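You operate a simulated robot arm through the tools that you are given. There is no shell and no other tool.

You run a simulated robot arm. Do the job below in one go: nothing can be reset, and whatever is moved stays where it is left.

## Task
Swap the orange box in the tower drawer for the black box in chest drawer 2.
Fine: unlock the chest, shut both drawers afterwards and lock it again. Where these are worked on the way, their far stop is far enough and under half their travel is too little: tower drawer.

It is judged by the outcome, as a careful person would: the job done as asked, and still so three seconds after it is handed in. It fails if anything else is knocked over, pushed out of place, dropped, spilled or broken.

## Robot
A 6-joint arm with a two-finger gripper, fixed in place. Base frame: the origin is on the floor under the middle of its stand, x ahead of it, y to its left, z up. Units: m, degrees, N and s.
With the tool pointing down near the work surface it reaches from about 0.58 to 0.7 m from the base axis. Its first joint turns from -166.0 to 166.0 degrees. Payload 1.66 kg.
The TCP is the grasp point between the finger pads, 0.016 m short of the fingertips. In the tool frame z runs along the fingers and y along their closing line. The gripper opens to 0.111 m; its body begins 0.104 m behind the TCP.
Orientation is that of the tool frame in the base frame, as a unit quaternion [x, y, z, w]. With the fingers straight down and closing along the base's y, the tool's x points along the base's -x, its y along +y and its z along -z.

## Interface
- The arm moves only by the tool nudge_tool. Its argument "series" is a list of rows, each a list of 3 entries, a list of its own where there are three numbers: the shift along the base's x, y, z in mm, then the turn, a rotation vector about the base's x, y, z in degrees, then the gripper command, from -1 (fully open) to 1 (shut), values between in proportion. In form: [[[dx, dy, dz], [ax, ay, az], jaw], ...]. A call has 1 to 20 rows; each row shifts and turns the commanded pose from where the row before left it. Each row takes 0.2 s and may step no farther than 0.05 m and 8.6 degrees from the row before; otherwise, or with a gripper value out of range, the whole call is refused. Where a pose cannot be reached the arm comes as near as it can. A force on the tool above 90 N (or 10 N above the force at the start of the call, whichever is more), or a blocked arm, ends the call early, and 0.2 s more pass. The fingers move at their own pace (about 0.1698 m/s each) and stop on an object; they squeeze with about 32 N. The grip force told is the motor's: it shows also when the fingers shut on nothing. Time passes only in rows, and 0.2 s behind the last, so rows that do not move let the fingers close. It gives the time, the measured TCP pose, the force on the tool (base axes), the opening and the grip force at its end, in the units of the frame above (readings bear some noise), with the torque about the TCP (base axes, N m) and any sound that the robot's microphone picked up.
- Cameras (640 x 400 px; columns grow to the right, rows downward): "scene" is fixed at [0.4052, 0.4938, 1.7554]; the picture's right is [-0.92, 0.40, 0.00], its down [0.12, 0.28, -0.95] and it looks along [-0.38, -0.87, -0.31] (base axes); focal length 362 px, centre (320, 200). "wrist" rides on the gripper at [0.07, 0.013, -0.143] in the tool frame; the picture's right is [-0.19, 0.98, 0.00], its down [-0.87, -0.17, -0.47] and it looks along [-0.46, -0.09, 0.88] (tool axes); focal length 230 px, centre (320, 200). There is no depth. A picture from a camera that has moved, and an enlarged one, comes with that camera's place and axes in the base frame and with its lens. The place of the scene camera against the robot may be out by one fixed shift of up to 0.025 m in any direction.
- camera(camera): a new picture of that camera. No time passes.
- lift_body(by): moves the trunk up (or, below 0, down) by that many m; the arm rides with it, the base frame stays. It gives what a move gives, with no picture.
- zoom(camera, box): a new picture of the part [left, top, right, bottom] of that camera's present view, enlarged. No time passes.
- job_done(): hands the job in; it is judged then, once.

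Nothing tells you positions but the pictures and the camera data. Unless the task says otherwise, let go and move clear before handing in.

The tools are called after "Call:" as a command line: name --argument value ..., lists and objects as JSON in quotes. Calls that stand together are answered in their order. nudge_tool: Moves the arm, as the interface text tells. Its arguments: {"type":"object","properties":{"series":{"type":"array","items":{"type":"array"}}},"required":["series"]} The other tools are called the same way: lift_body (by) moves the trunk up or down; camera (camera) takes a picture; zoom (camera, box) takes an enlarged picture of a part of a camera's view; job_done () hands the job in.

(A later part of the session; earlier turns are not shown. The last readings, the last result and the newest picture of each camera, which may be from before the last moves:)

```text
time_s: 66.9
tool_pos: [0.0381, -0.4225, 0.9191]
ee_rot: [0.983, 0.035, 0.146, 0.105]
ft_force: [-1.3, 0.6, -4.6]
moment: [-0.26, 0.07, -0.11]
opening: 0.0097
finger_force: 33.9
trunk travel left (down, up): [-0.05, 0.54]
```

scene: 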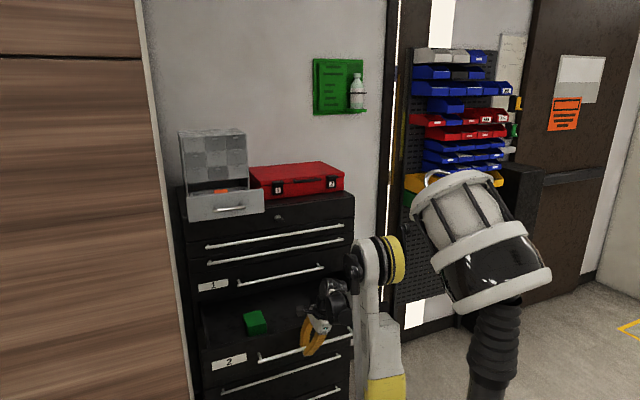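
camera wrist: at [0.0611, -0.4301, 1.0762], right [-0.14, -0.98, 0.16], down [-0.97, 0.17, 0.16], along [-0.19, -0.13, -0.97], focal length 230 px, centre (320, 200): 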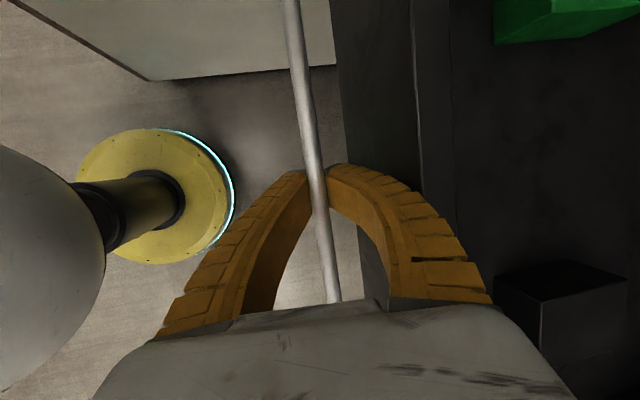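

Call:
nudge_tool --series '[[[0, 8, 0], [0, 0, 0], 1], [[0, 8, 0], [0, 0, 0], 1], [[0, 8, 0], [0, 0, 0], 1], [[0, 0, 0], [0, 0, 0], 1]]'

Call:
camera --camera "wrist"

Call:
camera --camera "scene"

```text
time_s: 67.9
tool_pos: [0.0376, -0.405, 0.9184]
ee_rot: [0.983, 0.033, 0.145, 0.107]
ft_force: [9.6, -59.8, 17.3]
moment: [-0.02, -0.01, -0.49]
opening: 0.0109
finger_force: 34.0
trunk travel left (down, up): [-0.05, 0.54]
```

```text
taken
camera wrist: at [0.0612, -0.3827, 1.0755], right [-0.15, -0.98, 0.16], down [-0.97, 0.17, 0.16], along [-0.19, -0.14, -0.97], focal length 230 px, centre (320, 200)
```

wrist: 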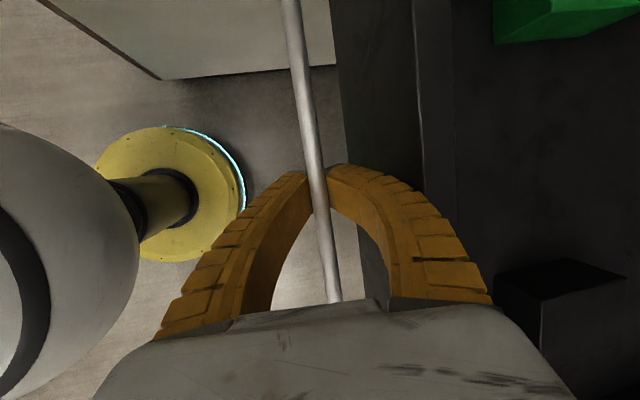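

```text
taken
```

scene: 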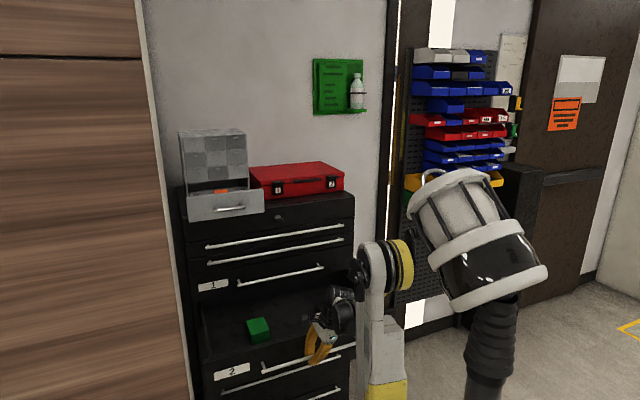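

Drawer 2 is at its far stop. I relax the pull, release and lift out along the tool axis.

Call:
nudge_tool --series '[[[0, -7, 0], [0, 0, 0], 1], [[0, 0, 0], [0, 0, 0], 0.7], [[0, 0, 0], [0, 0, 0], 0.64], [[-3, 2, 9], [0, 0, 0], 0.64], [[-6, 4, 19], [0, 0, 0], 0.64], [[-10, 6, 30], [0, 0, 0], 0.5], [[-10, 6, 30], [0, 0, 0], 0.2], [[0, 0, 0], [0, 0, 0], 0]]'

Call:
camera --camera "wrist"

Call:
camera --camera "scene"

```text
time_s: 69.7
tool_pos: [0.0075, -0.3875, 1.0059]
ee_rot: [0.983, 0.035, 0.146, 0.105]
ft_force: [0.5, 0.1, -1.3]
moment: [0.0, -0.03, -0.05]
opening: 0.0577
finger_force: 1.0
trunk travel left (down, up): [-0.05, 0.54]
```

```text
taken
camera wrist: at [0.0322, -0.3652, 1.1642], right [-0.14, -0.98, 0.16], down [-0.97, 0.17, 0.16], along [-0.19, -0.13, -0.97], focal length 230 px, centre (320, 200)
```

wrist: 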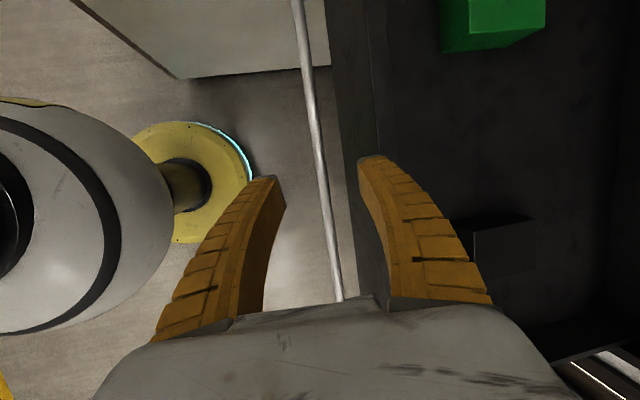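

```text
taken
```

scene: 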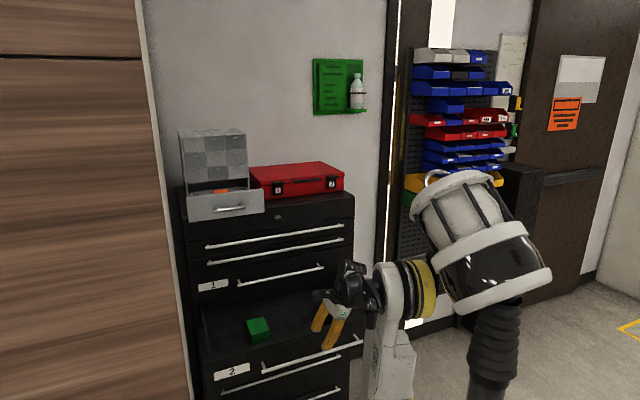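

Both drawers are open. Drawer 2 has plenty of free room, so the orange box can go there first and the black box into the emptied tower drawer. Before picking, I test whether the tool can go vertical over the drawer, in free space above the panel.

Call:
nudge_tool --series '[[[-10, -20, 30], [0, 0, 0], 0], [[-10, -30, 20], [0, 0, 0], 0], [[-10, -30, 10], [0, 0, 0], 0], [[-10, -30, 0], [0, 0, 0], 0], [[0, 0, 0], [2.74, 4.18, 0], 0], [[0, 0, 0], [2.74, 4.18, 0], 0], [[0, 0, 0], [2.74, 4.18, 0], 0], [[0, 0, 0], [0, 0, 0], 0]]'

```text
time_s: 71.5
tool_pos: [-0.0323, -0.4971, 1.0663]
ee_rot: [0.989, 0.036, 0.121, 0.082]
ft_force: [0.3, 0.4, 0.2]
moment: [0.0, -0.03, 0.02]
opening: 0.0577
finger_force: 1.7
out of reach, approached as far as the arm can: row 6, 7
trunk travel left (down, up): [-0.05, 0.54]
```

With this wrist branch the tool can lean no less than about 17° from vertical, which is workable if I choose closing directions across the lean. I raise the trunk to inspect the orange box from above.

Call:
lift_body --by 0.4

Call:
nudge_tool --series '[[[20, -10, 10], [0, 0, 0], 0], [[25, -15, 10], [0, 0, 0], 0], [[25, -15, 5], [0, 0, 0], 0], [[25, -15, 5], [0, 0, 0], 0], [[25, -15, 5], [0, 0, 0], 0], [[25, -15, 5], [0, 0, 0], 0], [[25, -15, 5], [0, 0, 0], 0], [[0, 0, 0], [0, 0, 0], 0]]'

Call:
camera --camera "wrist"

Call:
camera --camera "scene"

```text
time_s: 75.3
tool_pos: [-0.0333, -0.4978, 1.467]
ee_rot: [0.989, 0.035, 0.121, 0.083]
ft_force: [0.5, 0.1, 0.7]
moment: [0.02, -0.01, 0.0]
opening: 0.0575
finger_force: 1.3
trunk travel left (down, up): [-0.45, 0.14]
```

```text
time_s: 77.2
tool_pos: [0.1247, -0.5949, 1.5119]
ee_rot: [0.986, 0.037, 0.14, 0.084]
ft_force: [0.2, 0.1, 0.6]
moment: [-0.01, -0.02, -0.02]
opening: 0.0577
finger_force: 1.3
out of reach, approached as far as the arm can: row 5, 6, 7
trunk travel left (down, up): [-0.45, 0.14]
```

```text
taken
camera wrist: at [0.1508, -0.5801, 1.6697], right [-0.13, -0.98, 0.12], down [-0.97, 0.15, 0.18], along [-0.2, -0.09, -0.98], focal length 230 px, centre (320, 200)
```

wrist: 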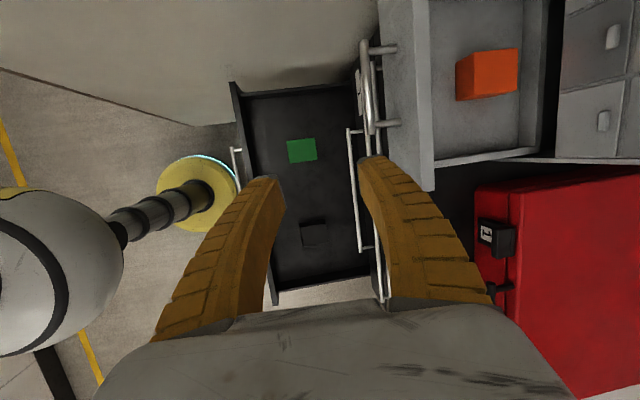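

```text
taken
```

scene: 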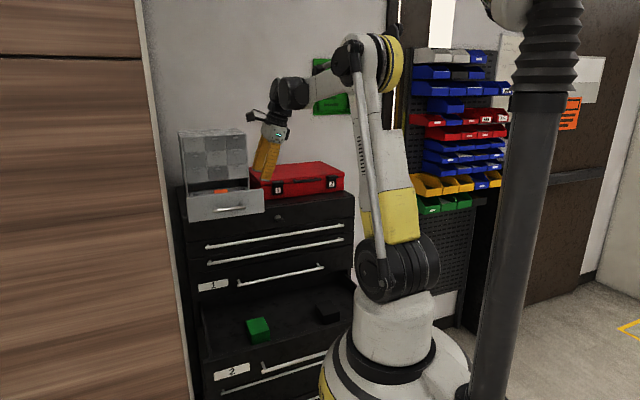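

Excellent overhead view of both drawers. I zoom on each box for exact positions.

Call:
zoom --camera "wrist" --box '[360, 0, 600, 180]'

Call:
zoom --camera "wrist" --box '[220, 70, 400, 300]'

Call:
zoom --camera "scene" --box '[190, 270, 370, 390]'

```text
2.22 times, centred on (480, 90) of wrist
camera zoom: at [0.1508, -0.5801, 1.6697], right [-0.13, -0.98, 0.12], down [-0.97, 0.15, 0.18], along [-0.2, -0.09, -0.98], focal length 511 px, centre (-36, 444)
```

zoom: 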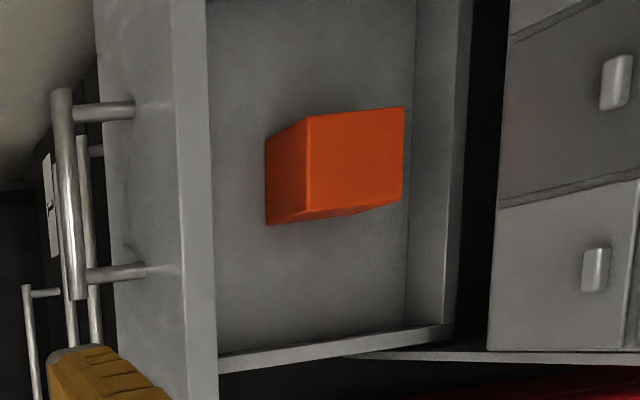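

```text
1.74 times, centred on (310, 185) of wrist
camera zoom: at [0.1508, -0.5801, 1.6697], right [-0.13, -0.98, 0.12], down [-0.97, 0.15, 0.18], along [-0.2, -0.09, -0.98], focal length 400 px, centre (337, 226)
```

zoom: 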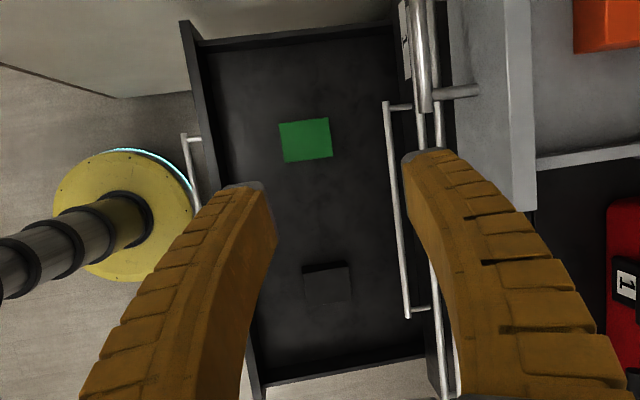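

```text
3.33 times, centred on (280, 330) of scene
camera zoom: at [0.4052, 0.4938, 1.7554], right [-0.92, 0.4, 0.0], down [0.12, 0.28, -0.95], along [-0.38, -0.87, -0.31], focal length 1207 px, centre (453, -233)
```

zoom: 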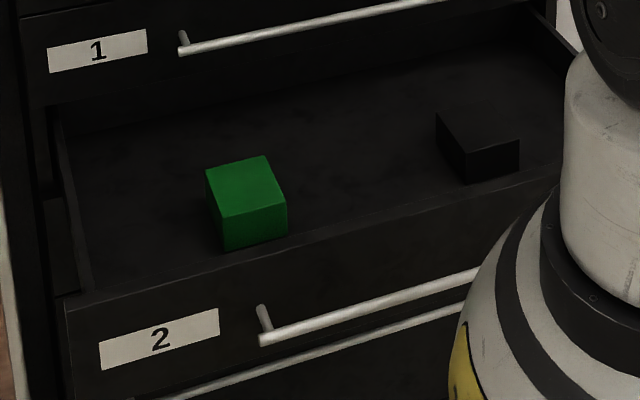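

Call:
zoom --camera "scene" --box '[220, 40, 400, 190]'

```text
2.67 times, centred on (310, 115) of scene
camera zoom: at [0.4052, 0.4938, 1.7554], right [-0.92, 0.4, 0.0], down [0.12, 0.28, -0.95], along [-0.38, -0.87, -0.31], focal length 966 px, centre (347, 427)
```

zoom: 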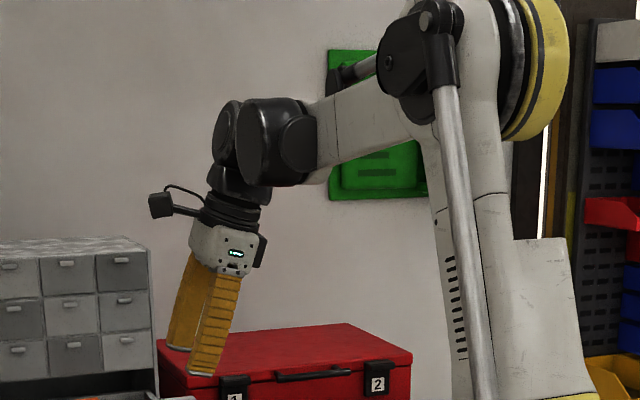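

I suspect the earlier 180° roll put the wrist in a restricted state. I'll go to a free spot near the starting pose, roll back to the original camera side, and see whether a vertical tool becomes reachable again.

Call:
nudge_tool --series '[[[0, 30, 15], [0, 0, 0], 0], [[0, 30, 15], [0, 0, 0], 0], [[0, 30, 10], [0, 0, 0], 0], [[0, 30, 10], [0, 0, 0], 0], [[0, 0, 0], [2.3, -1.26, -7.72], 0], [[0, 0, 0], [2.3, -1.26, -7.72], 0], [[0, 0, 0], [2.3, -1.26, -7.72], 0], [[0, 0, 0], [2.3, -1.26, -7.72], 0], [[0, 0, 0], [2.3, -1.26, -7.72], 0], [[0, 0, 0], [2.3, -1.26, -7.72], 0], [[0, 0, 0], [2.3, -1.26, -7.72], 0], [[0, 0, 0], [2.3, -1.26, -7.72], 0], [[0, 0, 0], [2.3, -1.26, -7.72], 0], [[0, 0, 0], [2.3, -1.26, -7.72], 0], [[0, 0, 0], [2.3, -1.26, -7.72], 0], [[0, 0, 0], [0, 0, 0], 0]]'

Call:
zoom --camera "scene" --box '[220, 10, 400, 160]'

```text
time_s: 80.5
tool_pos: [0.0932, -0.4766, 1.5611]
ee_rot: [0.727, -0.669, 0.145, -0.054]
ft_force: [-0.7, 0.3, 1.0]
moment: [0.02, 0.01, 0.0]
opening: 0.0577
finger_force: 1.9
out of reach, approached as far as the arm can: row 1, 2, 3, 4, 5, 6, 7
trunk travel left (down, up): [-0.45, 0.14]
```

```text
2.67 times, centred on (310, 85) of scene
camera zoom: at [0.4052, 0.4938, 1.7554], right [-0.92, 0.4, 0.0], down [0.12, 0.28, -0.95], along [-0.38, -0.87, -0.31], focal length 966 px, centre (347, 507)
```

zoom: 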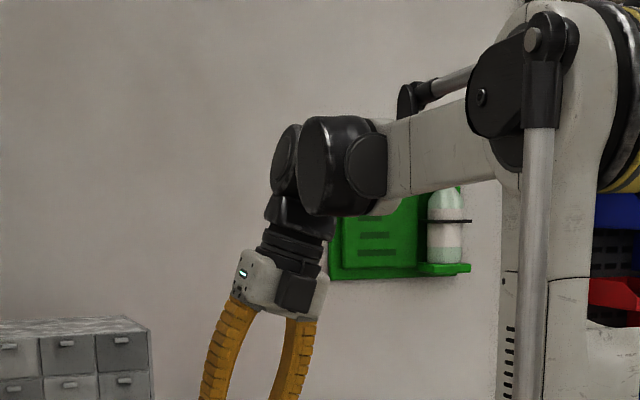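

Call:
nudge_tool --series '[[[0, 0, 0], [2.3, 5.5, 0], 0], [[0, 0, 0], [2.3, 5.5, 0], 0], [[0, 0, 0], [2.3, 5.5, 0], 0], [[0, 0, 0], [0, 0, 0], 0]]'

```text
time_s: 81.5
tool_pos: [0.0902, -0.4769, 1.5625]
ee_rot: [0.729, -0.668, 0.136, -0.057]
ft_force: [-0.1, -0.2, -0.2]
moment: [0.01, 0.01, 0.0]
opening: 0.0574
finger_force: 1.1
out of reach, approached as far as the arm can: row 1, 2, 3
trunk travel left (down, up): [-0.45, 0.14]
```

The lean limit is the same in any roll, so I'll work within it: tool pitched ≈48° down with yaw ≈30°, camera on top, reaching over the drawer front to the orange box. I move to a pre-grasp point above the tower drawer.

Call:
nudge_tool --series '[[[10, -25, -3], [-6.27, 0.58, 3.08], -0.5], [[10, -28, -5], [-6.27, 0.58, 3.08], -1], [[10, -30, -5], [-6.27, 0.58, 3.08], -1], [[10, -30, -5], [-6.27, 0.58, 3.08], -1], [[10, -32, -5], [-6.27, 0.58, 3.08], -1], [[10, -32, -5], [-6.27, 0.58, 3.08], -1], [[7, -25, -10], [0, 0, 0], -1], [[7, -25, -10], [0, 0, 0], -1], [[7, -25, -10], [0, 0, 0], -1], [[0, 0, 0], [0, 0, 0], -1]]'

Call:
camera --camera "wrist"

Call:
camera --camera "scene"

```text
time_s: 83.8
tool_pos: [0.1721, -0.7269, 1.5041]
ee_rot: [0.809, -0.466, 0.311, 0.179]
ft_force: [-0.4, -0.1, 1.1]
moment: [-0.03, -0.02, -0.01]
opening: 0.1109
finger_force: 0.0
trunk travel left (down, up): [-0.45, 0.14]
```

```text
taken
camera wrist: at [0.1364, -0.6966, 1.6575], right [-0.92, -0.37, -0.13], down [-0.34, 0.91, -0.23], along [0.2, -0.17, -0.96], focal length 230 px, centre (320, 200)
```

wrist: 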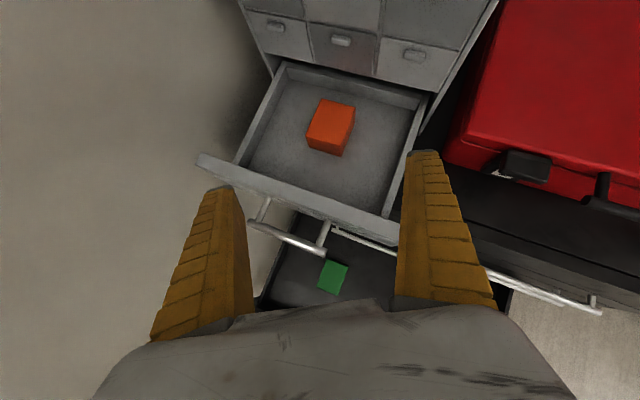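

```text
taken
```

scene: 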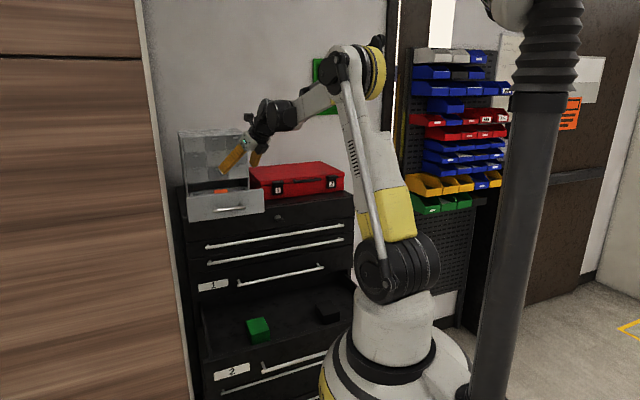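

Call:
zoom --camera "wrist" --box '[220, 50, 460, 200]'

```text
2.67 times, centred on (340, 125) of wrist
camera zoom: at [0.1364, -0.6966, 1.6575], right [-0.92, -0.37, -0.13], down [-0.34, 0.91, -0.23], along [0.2, -0.17, -0.96], focal length 614 px, centre (267, 400)
```

zoom: 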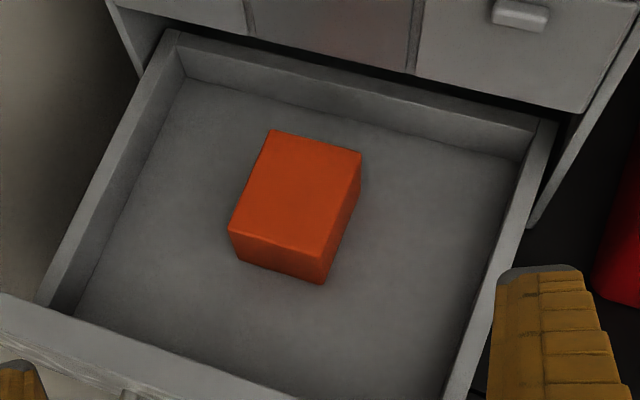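

Two views agree: orange box is 48 × 58 × 32 mm, centre (0.2185, -0.846), top z 1.390, floor 1.358. I move to 8 cm short of the grasp along the tool axis.

Call:
nudge_tool --series '[[[5, -18, -16], [0, 0, 0], -1], [[5, -18, -16], [0, 0, 0], -1], [[5, -18, -16], [0, 0, 0], -1], [[4.5, -18.7, -16.6], [0, 0, 0], -1], [[0, 0, 0], [0, 0, 0], -1]]'

Call:
camera --camera "wrist"

Call:
zoom --camera "scene" --box '[170, 90, 310, 220]'

```text
time_s: 85.0
tool_pos: [0.1902, -0.8007, 1.4388]
ee_rot: [0.808, -0.467, 0.31, 0.179]
ft_force: [0.4, -0.5, 0.0]
moment: [0.02, -0.04, -0.04]
opening: 0.1109
finger_force: 0.1
trunk travel left (down, up): [-0.45, 0.14]
```

```text
taken
camera wrist: at [0.156, -0.7699, 1.5925], right [-0.92, -0.37, -0.13], down [-0.34, 0.91, -0.23], along [0.2, -0.17, -0.97], focal length 230 px, centre (320, 200)
```

wrist: 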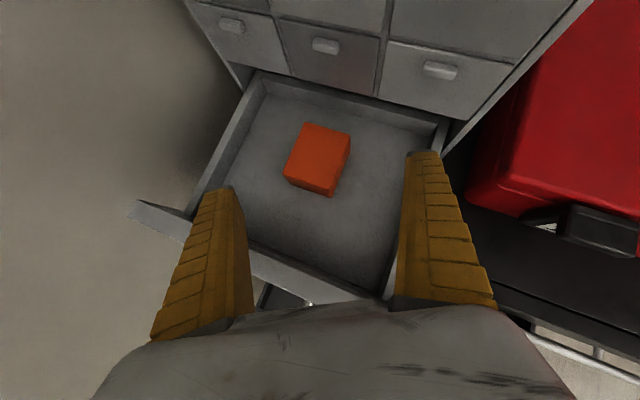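

```text
3.08 times, centred on (240, 155) of scene
camera zoom: at [0.4052, 0.4938, 1.7554], right [-0.92, 0.4, 0.0], down [0.12, 0.28, -0.95], along [-0.38, -0.87, -0.31], focal length 1114 px, centre (566, 338)
```

zoom: 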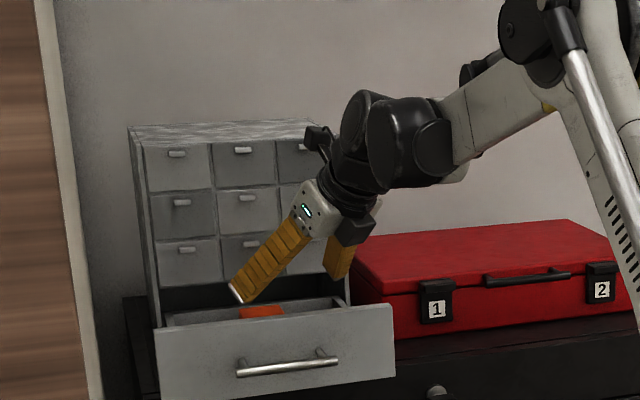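

Aligned well. I descend along the tool axis to the box.

Call:
nudge_tool --series '[[[7.1, -11.3, -14.7], [0, 0, 0], -1], [[7.1, -11.3, -14.7], [0, 0, 0], -1], [[7.1, -11.3, -14.7], [0, 0, 0], -1], [[7.0, -11.3, -14.2], [0, 0, 0], -1], [[0, 0, 0], [0, 0, 0], -1]]'

Call:
camera --camera "wrist"

Call:
zoom --camera "scene" --box '[170, 90, 310, 220]'

```text
time_s: 86.2
tool_pos: [0.2181, -0.8472, 1.3799]
ee_rot: [0.809, -0.466, 0.31, 0.179]
ft_force: [0.5, 0.2, 1.1]
moment: [-0.01, 0.0, -0.02]
opening: 0.1107
finger_force: 0.1
trunk travel left (down, up): [-0.45, 0.14]
```

```text
taken
camera wrist: at [0.1842, -0.8154, 1.5343], right [-0.92, -0.37, -0.13], down [-0.34, 0.91, -0.23], along [0.2, -0.17, -0.97], focal length 230 px, centre (320, 200)
```

wrist: 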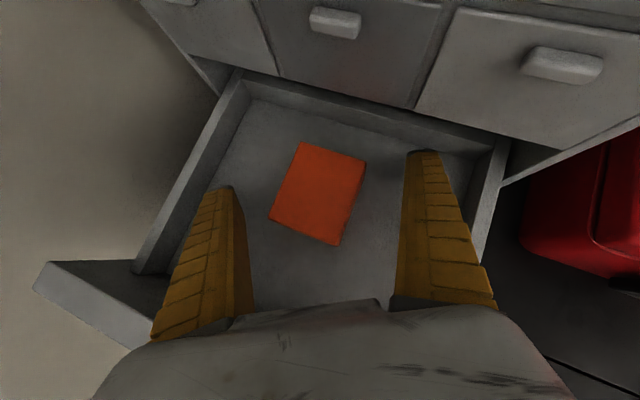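

```text
3.08 times, centred on (240, 155) of scene
camera zoom: at [0.4052, 0.4938, 1.7554], right [-0.92, 0.4, 0.0], down [0.12, 0.28, -0.95], along [-0.38, -0.87, -0.31], focal length 1114 px, centre (566, 338)
```

zoom: 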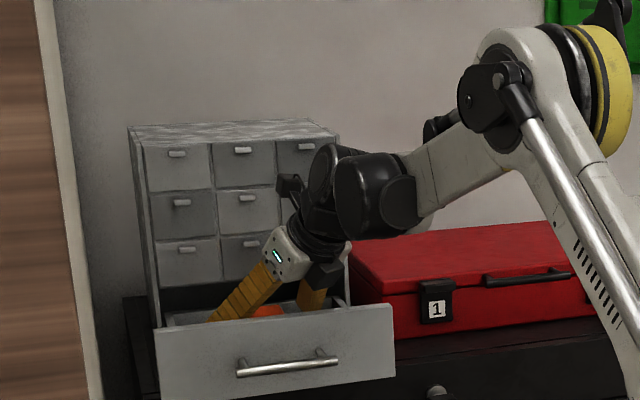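

The fingers straddle the box with clearance. I close gently in steps so it can turn flush with the pads.

Call:
nudge_tool --series '[[[0, 0, 0], [0, 0, 0], -0.5], [[0, 0, 0], [0, 0, 0], -0.35], [[0, 0, 0], [0, 0, 0], -0.25], [[0, 0, 0], [0, 0, 0], -0.15], [[0, 0, 0], [0, 0, 0], -0.05], [[0, 0, 0], [0, 0, 0], 0.05]]'

Call:
camera --camera "wrist"

```text
time_s: 87.5
tool_pos: [0.2185, -0.8459, 1.3792]
ee_rot: [0.809, -0.466, 0.311, 0.179]
ft_force: [0.6, -1.1, 0.8]
moment: [0.01, -0.01, -0.02]
opening: 0.0549
finger_force: 1.6
trunk travel left (down, up): [-0.45, 0.14]
```

```text
taken
camera wrist: at [0.1843, -0.8159, 1.5341], right [-0.92, -0.37, -0.13], down [-0.34, 0.91, -0.23], along [0.2, -0.17, -0.97], focal length 230 px, centre (320, 200)
```

wrist: 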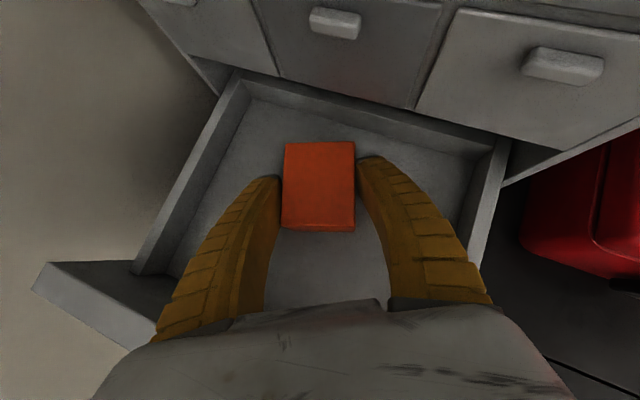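

The box turned nicely flush with the pads. I close fully to grip.

Call:
nudge_tool --series '[[[0, 0, 0], [0, 0, 0], 0.1], [[0, 0, 0], [0, 0, 0], 0.3], [[0, 0, 0], [0, 0, 0], 1], [[0, 0, 0], [0, 0, 0], 1]]'

Call:
camera --camera "wrist"

```text
time_s: 88.5
tool_pos: [0.2189, -0.8466, 1.3793]
ee_rot: [0.809, -0.467, 0.31, 0.179]
ft_force: [0.8, 0.5, 3.5]
moment: [0.0, 0.0, -0.08]
opening: 0.0472
finger_force: 32.0
trunk travel left (down, up): [-0.45, 0.14]
```

```text
taken
camera wrist: at [0.1842, -0.8153, 1.5346], right [-0.92, -0.37, -0.13], down [-0.34, 0.91, -0.23], along [0.2, -0.17, -0.97], focal length 230 px, centre (320, 200)
```

wrist: 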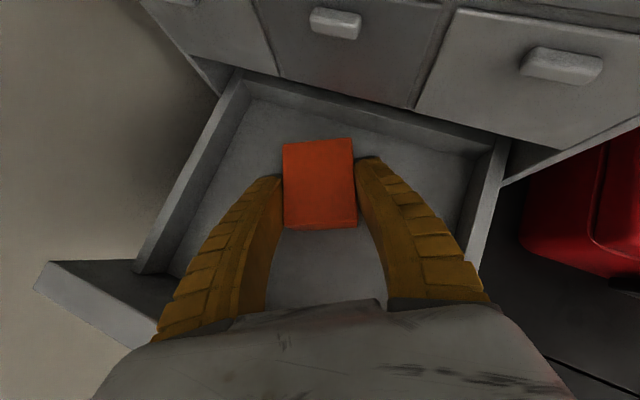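

The orange box is held firmly (47 mm). I lift it out backward along the tool axis, over the drawer front.

Call:
nudge_tool --series '[[[0, 2, 6], [0, 0, 0], 1], [[-4, 8, 12], [0, 0, 0], 1], [[-8, 14, 19], [0, 0, 0], 1], [[-8, 14, 19], [0, 0, 0], 1], [[-8, 14, 19], [0, 0, 0], 1], [[-8, 14, 19], [0, 0, 0], 1], [[-8, 14, 19], [0, 0, 0], 1], [[-8, 20, 19], [0, 0, 0], 1], [[0, 0, 0], [0, 0, 0], 1]]'

Call:
camera --camera "wrist"

Call:
camera --camera "scene"

```text
time_s: 90.5
tool_pos: [0.1673, -0.7468, 1.5115]
ee_rot: [0.808, -0.467, 0.31, 0.179]
ft_force: [0.4, -0.2, -1.7]
moment: [0.03, 0.01, -0.03]
opening: 0.0468
finger_force: 33.0
trunk travel left (down, up): [-0.45, 0.14]
```

```text
taken
camera wrist: at [0.1328, -0.717, 1.6664], right [-0.92, -0.37, -0.13], down [-0.34, 0.91, -0.23], along [0.2, -0.17, -0.97], focal length 230 px, centre (320, 200)
```

wrist: 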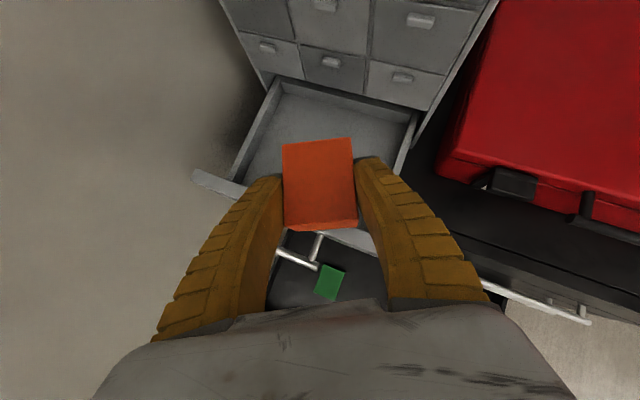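

```text
taken
```

scene: 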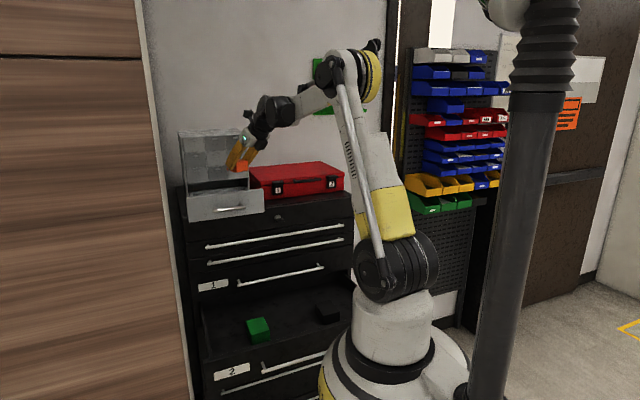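

Orange is secure. I swing back to clear space, then lower the trunk to drawer 2.

Call:
nudge_tool --series '[[[-6, 22, 5], [0, 0, 0], 1], [[-12, 22, 0], [0, 0, 0], 1], [[-15, 22, 0], [0, 0, 0], 1], [[-15, 22, 0], [0, 0, 0], 1], [[-15, 22, 0], [0, 0, 0], 1], [[-15, 22, 0], [0, 0, 0], 1], [[-15, 22, 0], [0, 0, 0], 1], [[-15, 22, 0], [0, 0, 0], 1], [[0, 0, 0], [0, 0, 0], 1]]'

Call:
lift_body --by -0.42

Call:
camera --camera "wrist"

Call:
camera --camera "scene"

```text
time_s: 92.5
tool_pos: [0.0582, -0.5724, 1.5173]
ee_rot: [0.809, -0.467, 0.31, 0.179]
ft_force: [0.0, -1.1, -0.3]
moment: [0.03, 0.01, -0.01]
opening: 0.0464
finger_force: 31.4
trunk travel left (down, up): [-0.45, 0.14]
```

```text
refused: -0.42 is not a number from -0.4 to 0.4
```

```text
taken
camera wrist: at [0.0246, -0.5406, 1.6704], right [-0.92, -0.37, -0.13], down [-0.34, 0.91, -0.23], along [0.2, -0.17, -0.97], focal length 230 px, centre (320, 200)
```

wrist: 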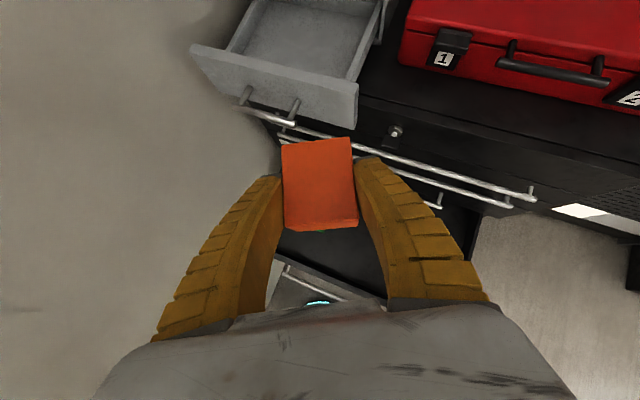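

```text
taken
```

scene: 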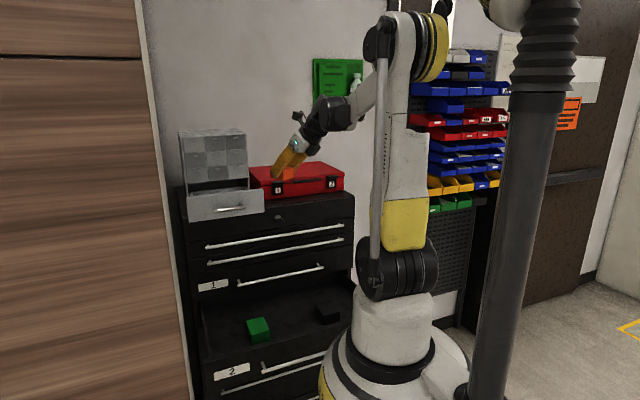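

Call:
lift_body --by -0.4

Call:
camera --camera "wrist"

Call:
camera --camera "scene"

```text
time_s: 96.4
tool_pos: [0.0601, -0.5709, 1.1158]
ee_rot: [0.808, -0.466, 0.311, 0.179]
ft_force: [-0.2, -0.4, -1.2]
moment: [0.04, 0.02, 0.02]
opening: 0.0462
finger_force: 32.1
trunk travel left (down, up): [-0.05, 0.54]
```

```text
taken
camera wrist: at [0.0245, -0.5397, 1.2709], right [-0.92, -0.37, -0.13], down [-0.34, 0.91, -0.23], along [0.2, -0.17, -0.97], focal length 230 px, centre (320, 200)
```

wrist: 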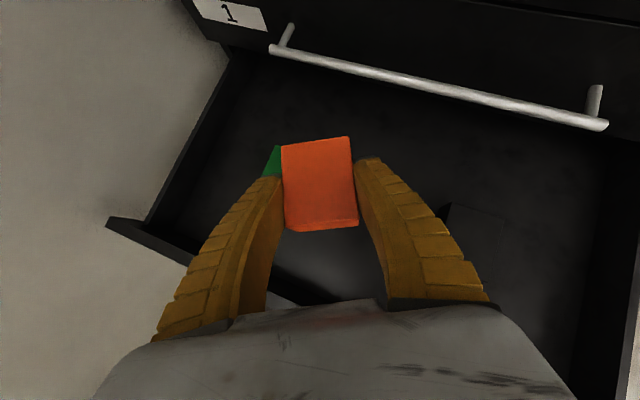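

```text
taken
```

scene: 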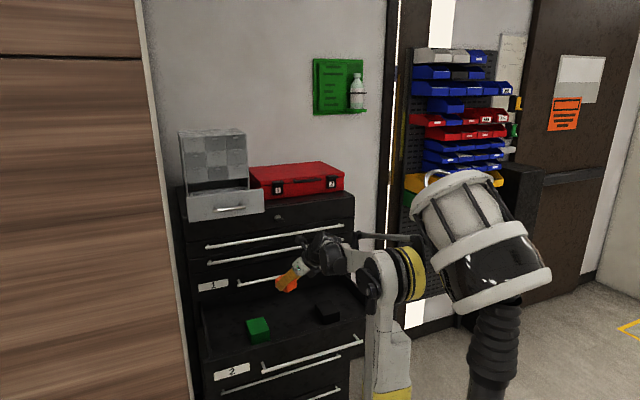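

Call:
zoom --camera "wrist" --box '[380, 160, 580, 320]'

Call:
zoom --camera "scene" --box '[190, 270, 370, 390]'

```text
2.50 times, centred on (480, 240) of wrist
camera zoom: at [0.0245, -0.5397, 1.2709], right [-0.92, -0.37, -0.13], down [-0.34, 0.91, -0.23], along [0.2, -0.17, -0.97], focal length 575 px, centre (-80, 100)
```

zoom: 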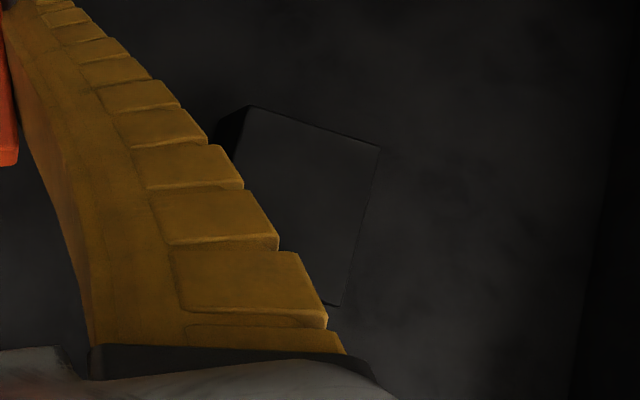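

```text
3.33 times, centred on (280, 330) of scene
camera zoom: at [0.4052, 0.4938, 1.7554], right [-0.92, 0.4, 0.0], down [0.12, 0.28, -0.95], along [-0.38, -0.87, -0.31], focal length 1207 px, centre (453, -233)
```

zoom: 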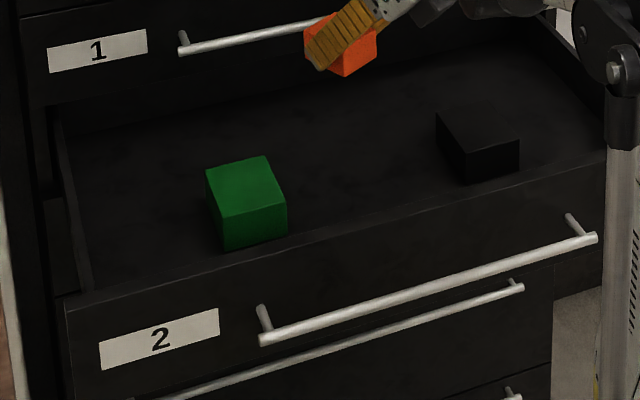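

Black box: top z ≈ 0.933, drawer floor ≈ 0.890, centre about (-0.116, -0.617). I lower the orange box into the free middle of drawer 2.

Call:
nudge_tool --series '[[[-4, -5, -30], [0, 0, 0], 1], [[-4, -5, -30], [0, 0, 0], 1], [[-4, -5, -30], [0, 0, 0], 1], [[-4, -5, -30], [0, 0, 0], 1], [[-4, -5, -30], [0, 0, 0], 1], [[0, -4, -30], [0, 0, 0], 1], [[0, 0, 0], [0, 0, 0], 1]]'

Call:
camera --camera "wrist"

Call:
zoom --camera "scene" --box '[190, 270, 370, 390]'

```text
time_s: 98.0
tool_pos: [0.039, -0.6, 0.9358]
ee_rot: [0.808, -0.467, 0.31, 0.18]
ft_force: [-0.4, -0.3, -0.6]
moment: [0.05, 0.01, 0.01]
opening: 0.0461
finger_force: 32.1
trunk travel left (down, up): [-0.05, 0.54]
```

```text
taken
camera wrist: at [0.0045, -0.5692, 1.0903], right [-0.92, -0.37, -0.13], down [-0.34, 0.91, -0.23], along [0.2, -0.17, -0.97], focal length 230 px, centre (320, 200)
```

wrist: 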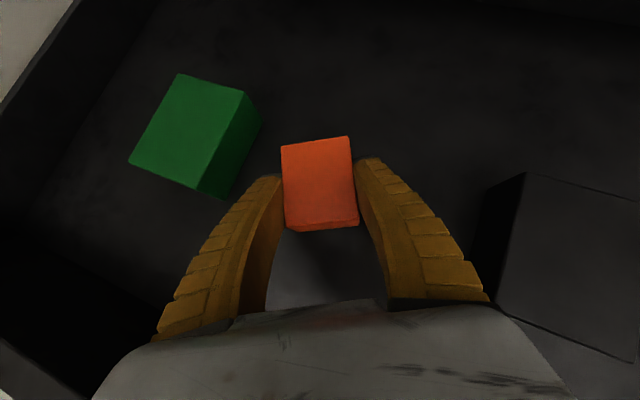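

```text
3.33 times, centred on (280, 330) of scene
camera zoom: at [0.4052, 0.4938, 1.7554], right [-0.92, 0.4, 0.0], down [0.12, 0.28, -0.95], along [-0.38, -0.87, -0.31], focal length 1207 px, centre (453, -233)
```

zoom: 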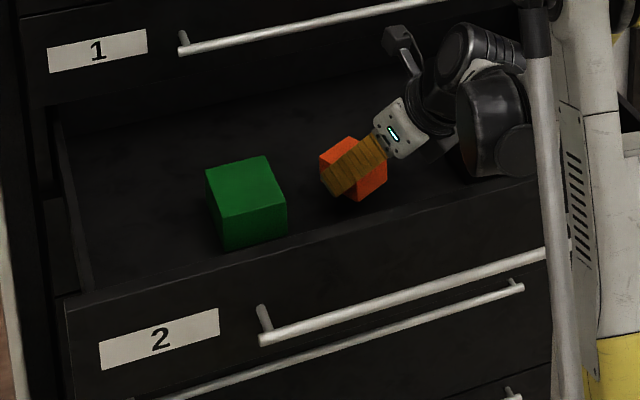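

Orange hangs between the green and black boxes, clear of both. I lower gently, feeling for the floor.

Call:
nudge_tool --series '[[[0, 0, -6], [0, 0, 0], 1], [[0, 0, -6], [0, 0, 0], 1], [[0, 0, -4], [0, 0, 0], 1], [[0, 0, 0], [0, 0, 0], 1]]'

Call:
nudge_tool --series '[[[0, 0, -3], [0, 0, 0], 1], [[0, 0, -2], [0, 0, 0], 1], [[0, 0, 0], [0, 0, 0], 1]]'

```text
time_s: 99.0
tool_pos: [0.0386, -0.5996, 0.9196]
ee_rot: [0.808, -0.467, 0.31, 0.18]
ft_force: [-0.2, -0.3, -0.4]
moment: [0.01, -0.02, 0.0]
opening: 0.0464
finger_force: 31.9
trunk travel left (down, up): [-0.05, 0.54]
```

```text
time_s: 99.8
tool_pos: [0.039, -0.6001, 0.9168]
ee_rot: [0.808, -0.467, 0.312, 0.18]
ft_force: [-0.4, -10.6, 26.4]
moment: [-0.17, -0.32, -0.14]
opening: 0.0472
finger_force: 31.9
trunk travel left (down, up): [-0.05, 0.54]
```

Floor contact. I unload slightly and release.

Call:
nudge_tool --series '[[[0, 0, 2.2], [0, 0, 0], 1], [[0, 0, 0], [0, 0, 0], 0.1], [[0, 0, 0], [0, 0, 0], -0.1], [[0, 0, 0], [0, 0, 0], -0.4], [[0, 0, 0], [0, 0, 0], -0.4]]'

Call:
camera --camera "wrist"

```text
time_s: 101.0
tool_pos: [0.0382, -0.5994, 0.9169]
ee_rot: [0.809, -0.466, 0.311, 0.179]
ft_force: [0.0, -0.7, 0.2]
moment: [0.03, -0.01, -0.01]
opening: 0.0793
finger_force: 1.3
trunk travel left (down, up): [-0.05, 0.54]
```

```text
taken
camera wrist: at [0.0045, -0.5685, 1.0718], right [-0.92, -0.37, -0.13], down [-0.34, 0.91, -0.23], along [0.2, -0.17, -0.97], focal length 230 px, centre (320, 200)
```

wrist: 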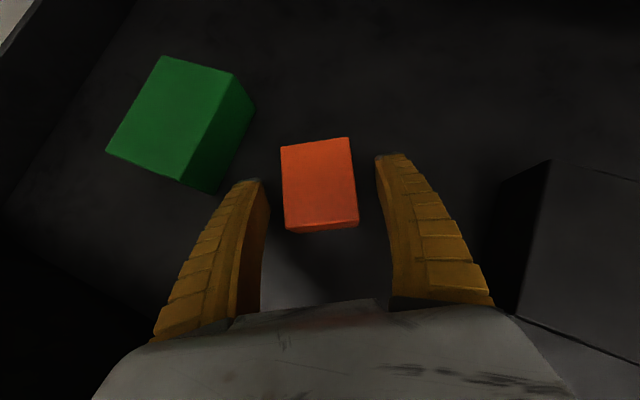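

Orange is placed. I back out, then turn the tool to yaw 0 and line up over the black box.

Call:
nudge_tool --series '[[[-8, 14, 18], [0, 0, 0], -0.4], [[-10, 18, 23], [0, 0, 0], -0.4], [[-11, 19, 24], [0, 0, 0], -1], [[-11, 19, 24], [0, 0, 0], -1], [[-19, -4, -3], [0, 0, -5], -1], [[-19, -4, -3], [0, 0, -5], -1], [[-19, -4, -3], [0, 0, -5], -1], [[-19, -5, -3], [0, 0, -5], -1], [[-19, -5, -3], [0, 0, -5], -1], [[-19, -5, -3], [0, 0, -5], -1], [[0, 0, 0], [0, 0, 0], -1]]'

Call:
camera --camera "wrist"

Call:
camera --camera "scene"

```text
time_s: 103.4
tool_pos: [-0.116, -0.5577, 0.9883]
ee_rot: [-0.66, 0.661, -0.254, -0.252]
ft_force: [0.4, 0.3, -0.5]
moment: [0.0, 0.02, -0.01]
opening: 0.1111
finger_force: 0.0
trunk travel left (down, up): [-0.05, 0.54]
```

```text
taken
camera wrist: at [-0.13, -0.514, 1.1429], right [-0.98, 0.14, -0.13], down [0.17, 0.96, -0.23], along [0.09, -0.25, -0.97], focal length 230 px, centre (320, 200)
```

wrist: 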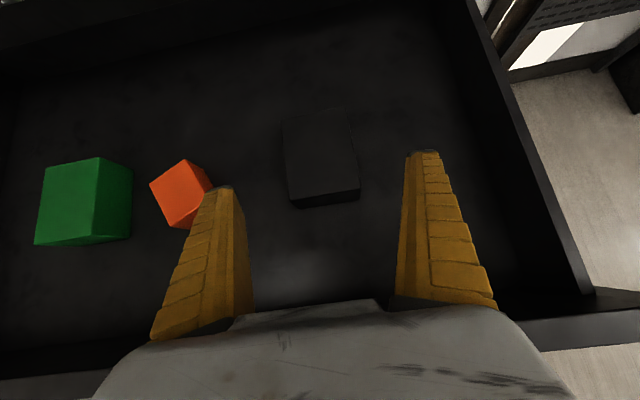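

```text
taken
```

scene: 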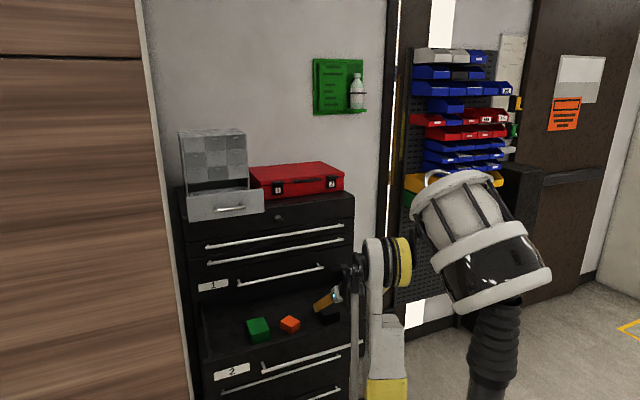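

Call:
zoom --camera "wrist" --box '[240, 90, 420, 230]'

```text
2.86 times, centred on (330, 160) of wrist
camera zoom: at [-0.13, -0.514, 1.1429], right [-0.98, 0.14, -0.13], down [0.17, 0.96, -0.23], along [0.09, -0.25, -0.97], focal length 657 px, centre (291, 314)
```

zoom: 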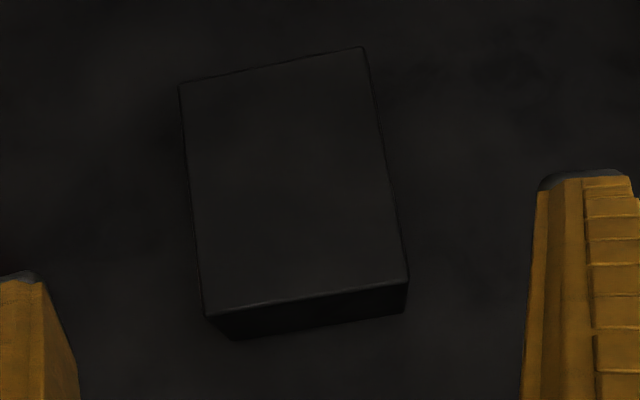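

The black box measures 68 × 88 mm, centred at (-0.115, -0.6155), exactly between the fingers. I descend and close on it.

Call:
nudge_tool --series '[[[0.2, -14.4, -17], [0, 0, 0], -1], [[0.2, -14.4, -17], [0, 0, 0], -1], [[0.2, -14.4, -17], [0, 0, 0], -1], [[0, -14.4, -16], [0, 0, 0], -1], [[0, 0, 0], [0, 0, 0], -1]]'

Call:
camera --camera "wrist"

```text
time_s: 104.6
tool_pos: [-0.1144, -0.6147, 0.9216]
ee_rot: [0.66, -0.659, 0.256, 0.253]
ft_force: [0.3, 0.0, -1.0]
moment: [0.0, -0.01, -0.01]
opening: 0.1112
finger_force: 0.1
trunk travel left (down, up): [-0.05, 0.54]
```

```text
taken
camera wrist: at [-0.1304, -0.5705, 1.0763], right [-0.98, 0.14, -0.13], down [0.16, 0.96, -0.23], along [0.09, -0.25, -0.96], focal length 230 px, centre (320, 200)
```

wrist: 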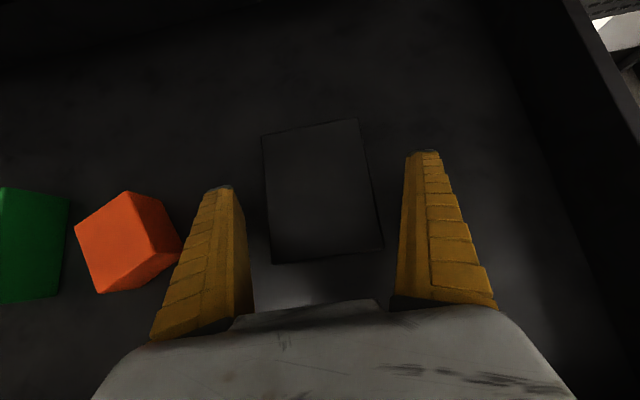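

Call:
nudge_tool --series '[[[0, 0, 0], [0, 0, 0], -0.5], [[0, 0, 0], [0, 0, 0], -0.3], [[0, 0, 0], [0, 0, 0], -0.15], [[0, 0, 0], [0, 0, 0], 1], [[0, 0, 0], [0, 0, 0], 1]]'

Call:
camera --camera "wrist"

```text
time_s: 105.8
tool_pos: [-0.1152, -0.6144, 0.9211]
ee_rot: [-0.66, 0.66, -0.255, -0.253]
ft_force: [0.3, -0.3, -0.2]
moment: [-0.04, -0.01, 0.04]
opening: 0.069
finger_force: 31.7
trunk travel left (down, up): [-0.05, 0.54]
```

```text
taken
camera wrist: at [-0.1304, -0.5702, 1.0765], right [-0.98, 0.14, -0.13], down [0.16, 0.96, -0.23], along [0.09, -0.25, -0.96], focal length 230 px, centre (320, 200)
```

wrist: 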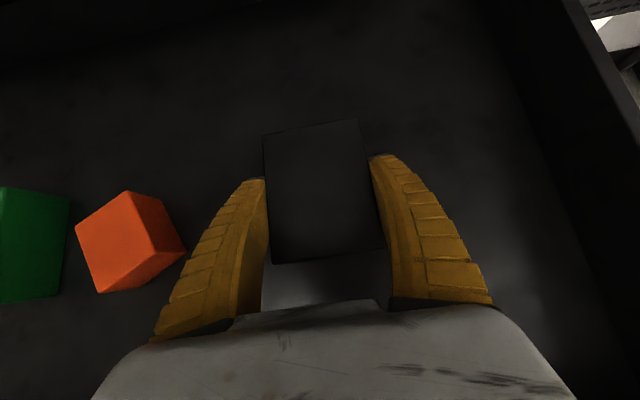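

The black box is gripped (69 mm). I lift it straight up and check the hold.

Call:
nudge_tool --series '[[[0, 0, 5], [0, 0, 0], 1], [[0, 2, 15], [0, 0, 0], 1], [[0, 5, 25], [0, 0, 0], 1], [[4, 8, 25], [0, 0, 0], 1], [[10, 8, 25], [0, 0, 0], 1], [[15, 8, 25], [0, 0, 0], 1], [[0, 0, 0], [0, 0, 0], 1]]'

Call:
camera --camera "wrist"

Call:
camera --camera "scene"

```text
time_s: 107.4
tool_pos: [-0.094, -0.5803, 1.0421]
ee_rot: [0.662, -0.658, 0.26, 0.25]
ft_force: [0.3, -0.8, -2.5]
moment: [-0.02, 0.01, 0.04]
opening: 0.0692
finger_force: 32.2
out of reach, approached as far as the arm can: row 6
trunk travel left (down, up): [-0.05, 0.54]
```

```text
taken
camera wrist: at [-0.1101, -0.5361, 1.1957], right [-0.98, 0.13, -0.14], down [0.16, 0.96, -0.23], along [0.1, -0.25, -0.96], focal length 230 px, centre (320, 200)
```

wrist: 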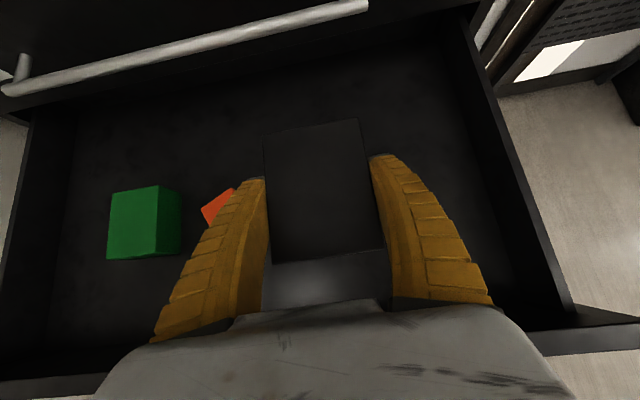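

```text
taken
```

scene: 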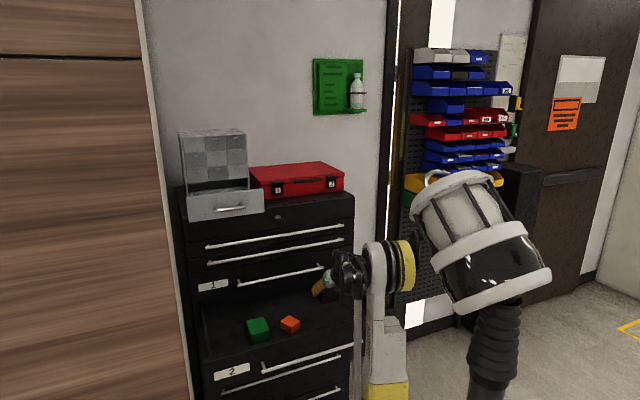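

Call:
nudge_tool --series '[[[8, 2, 8], [0, 0, 4.5], 1], [[18, 2, 10], [0, 0, 4.5], 1], [[18, 2, 10], [0, 0, 4], 1], [[20, 3, 10], [0, 0, 4], 1], [[20, 3, 10], [0, 0, 4], 1], [[20, 3, 10], [0, 0, 4], 1], [[20, 3, 10], [0, 0, 3], 1], [[20, 3, 10], [0, 0, 3], 1], [[0, 0, 0], [0, 0, 0], 1]]'

Call:
lift_body --by 0.4

Call:
camera --camera "wrist"

```text
time_s: 109.4
tool_pos: [0.0514, -0.5574, 1.1204]
ee_rot: [0.813, -0.459, 0.312, 0.176]
ft_force: [0.1, 0.2, -2.6]
moment: [0.0, 0.04, 0.02]
opening: 0.069
finger_force: 31.7
trunk travel left (down, up): [-0.05, 0.54]
```

```text
time_s: 113.2
tool_pos: [0.0502, -0.5586, 1.5194]
ee_rot: [0.813, -0.46, 0.311, 0.176]
ft_force: [0.6, 0.0, -2.3]
moment: [-0.04, -0.02, -0.03]
opening: 0.0691
finger_force: 32.2
trunk travel left (down, up): [-0.45, 0.14]
```

```text
taken
camera wrist: at [0.0153, -0.5282, 1.6737], right [-0.91, -0.39, -0.13], down [-0.35, 0.91, -0.23], along [0.2, -0.16, -0.97], focal length 230 px, centre (320, 200)
```

wrist: 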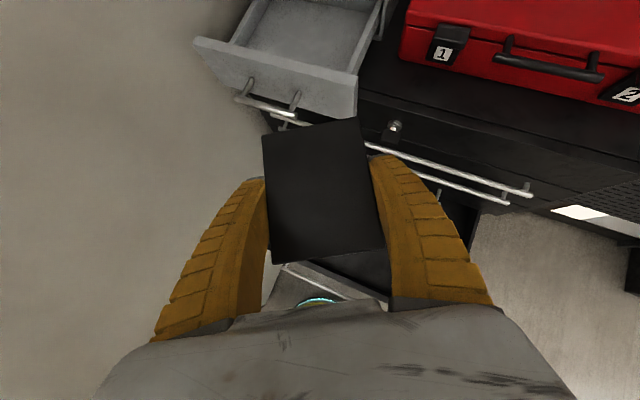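

Holding well. I carry the black box over the tower drawer front at a safe height.

Call:
nudge_tool --series '[[[18, -23, 2], [0, 0, 0], 1], [[18, -23, 2], [0, 0, 0], 1], [[18, -23, 2], [0, 0, 0], 1], [[18, -23, 0], [0, 0, 0], 1], [[18, -23, 0], [0, 0, 0], 1], [[18, -23, 0], [0, 0, 0], 1], [[12, -28, -10], [0, 0, 0], 1], [[12, -28, -12], [0, 0, 0], 1], [[14, -28, -15], [0, 0, 0], 1], [[12, -28, -15], [0, 0, 0], 1], [[0, 0, 0], [0, 0, 0], 1]]'

Call:
camera --camera "wrist"

Call:
zoom --camera "scene" --box '[170, 90, 310, 220]'

```text
time_s: 115.6
tool_pos: [0.2083, -0.8079, 1.4752]
ee_rot: [0.813, -0.46, 0.311, 0.176]
ft_force: [0.6, 0.4, -1.7]
moment: [0.01, 0.01, -0.02]
opening: 0.0688
finger_force: 31.9
trunk travel left (down, up): [-0.45, 0.14]
```

```text
taken
camera wrist: at [0.173, -0.777, 1.6287], right [-0.91, -0.39, -0.13], down [-0.35, 0.91, -0.23], along [0.2, -0.16, -0.96], focal length 230 px, centre (320, 200)
```

wrist: 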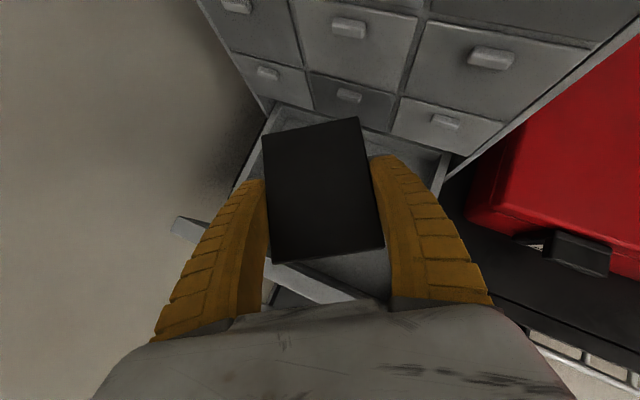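

```text
3.08 times, centred on (240, 155) of scene
camera zoom: at [0.4052, 0.4938, 1.7554], right [-0.92, 0.4, 0.0], down [0.12, 0.28, -0.95], along [-0.38, -0.87, -0.31], focal length 1114 px, centre (566, 338)
```

zoom: 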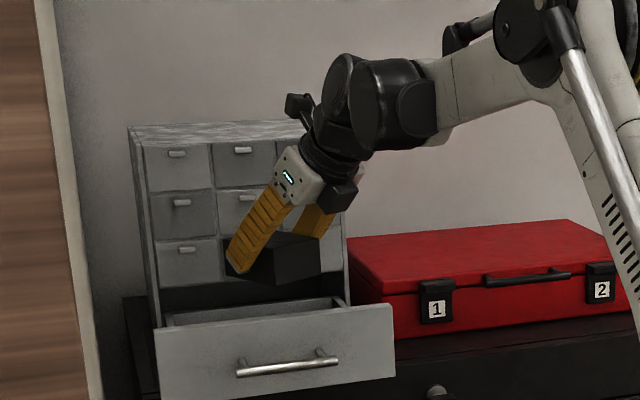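

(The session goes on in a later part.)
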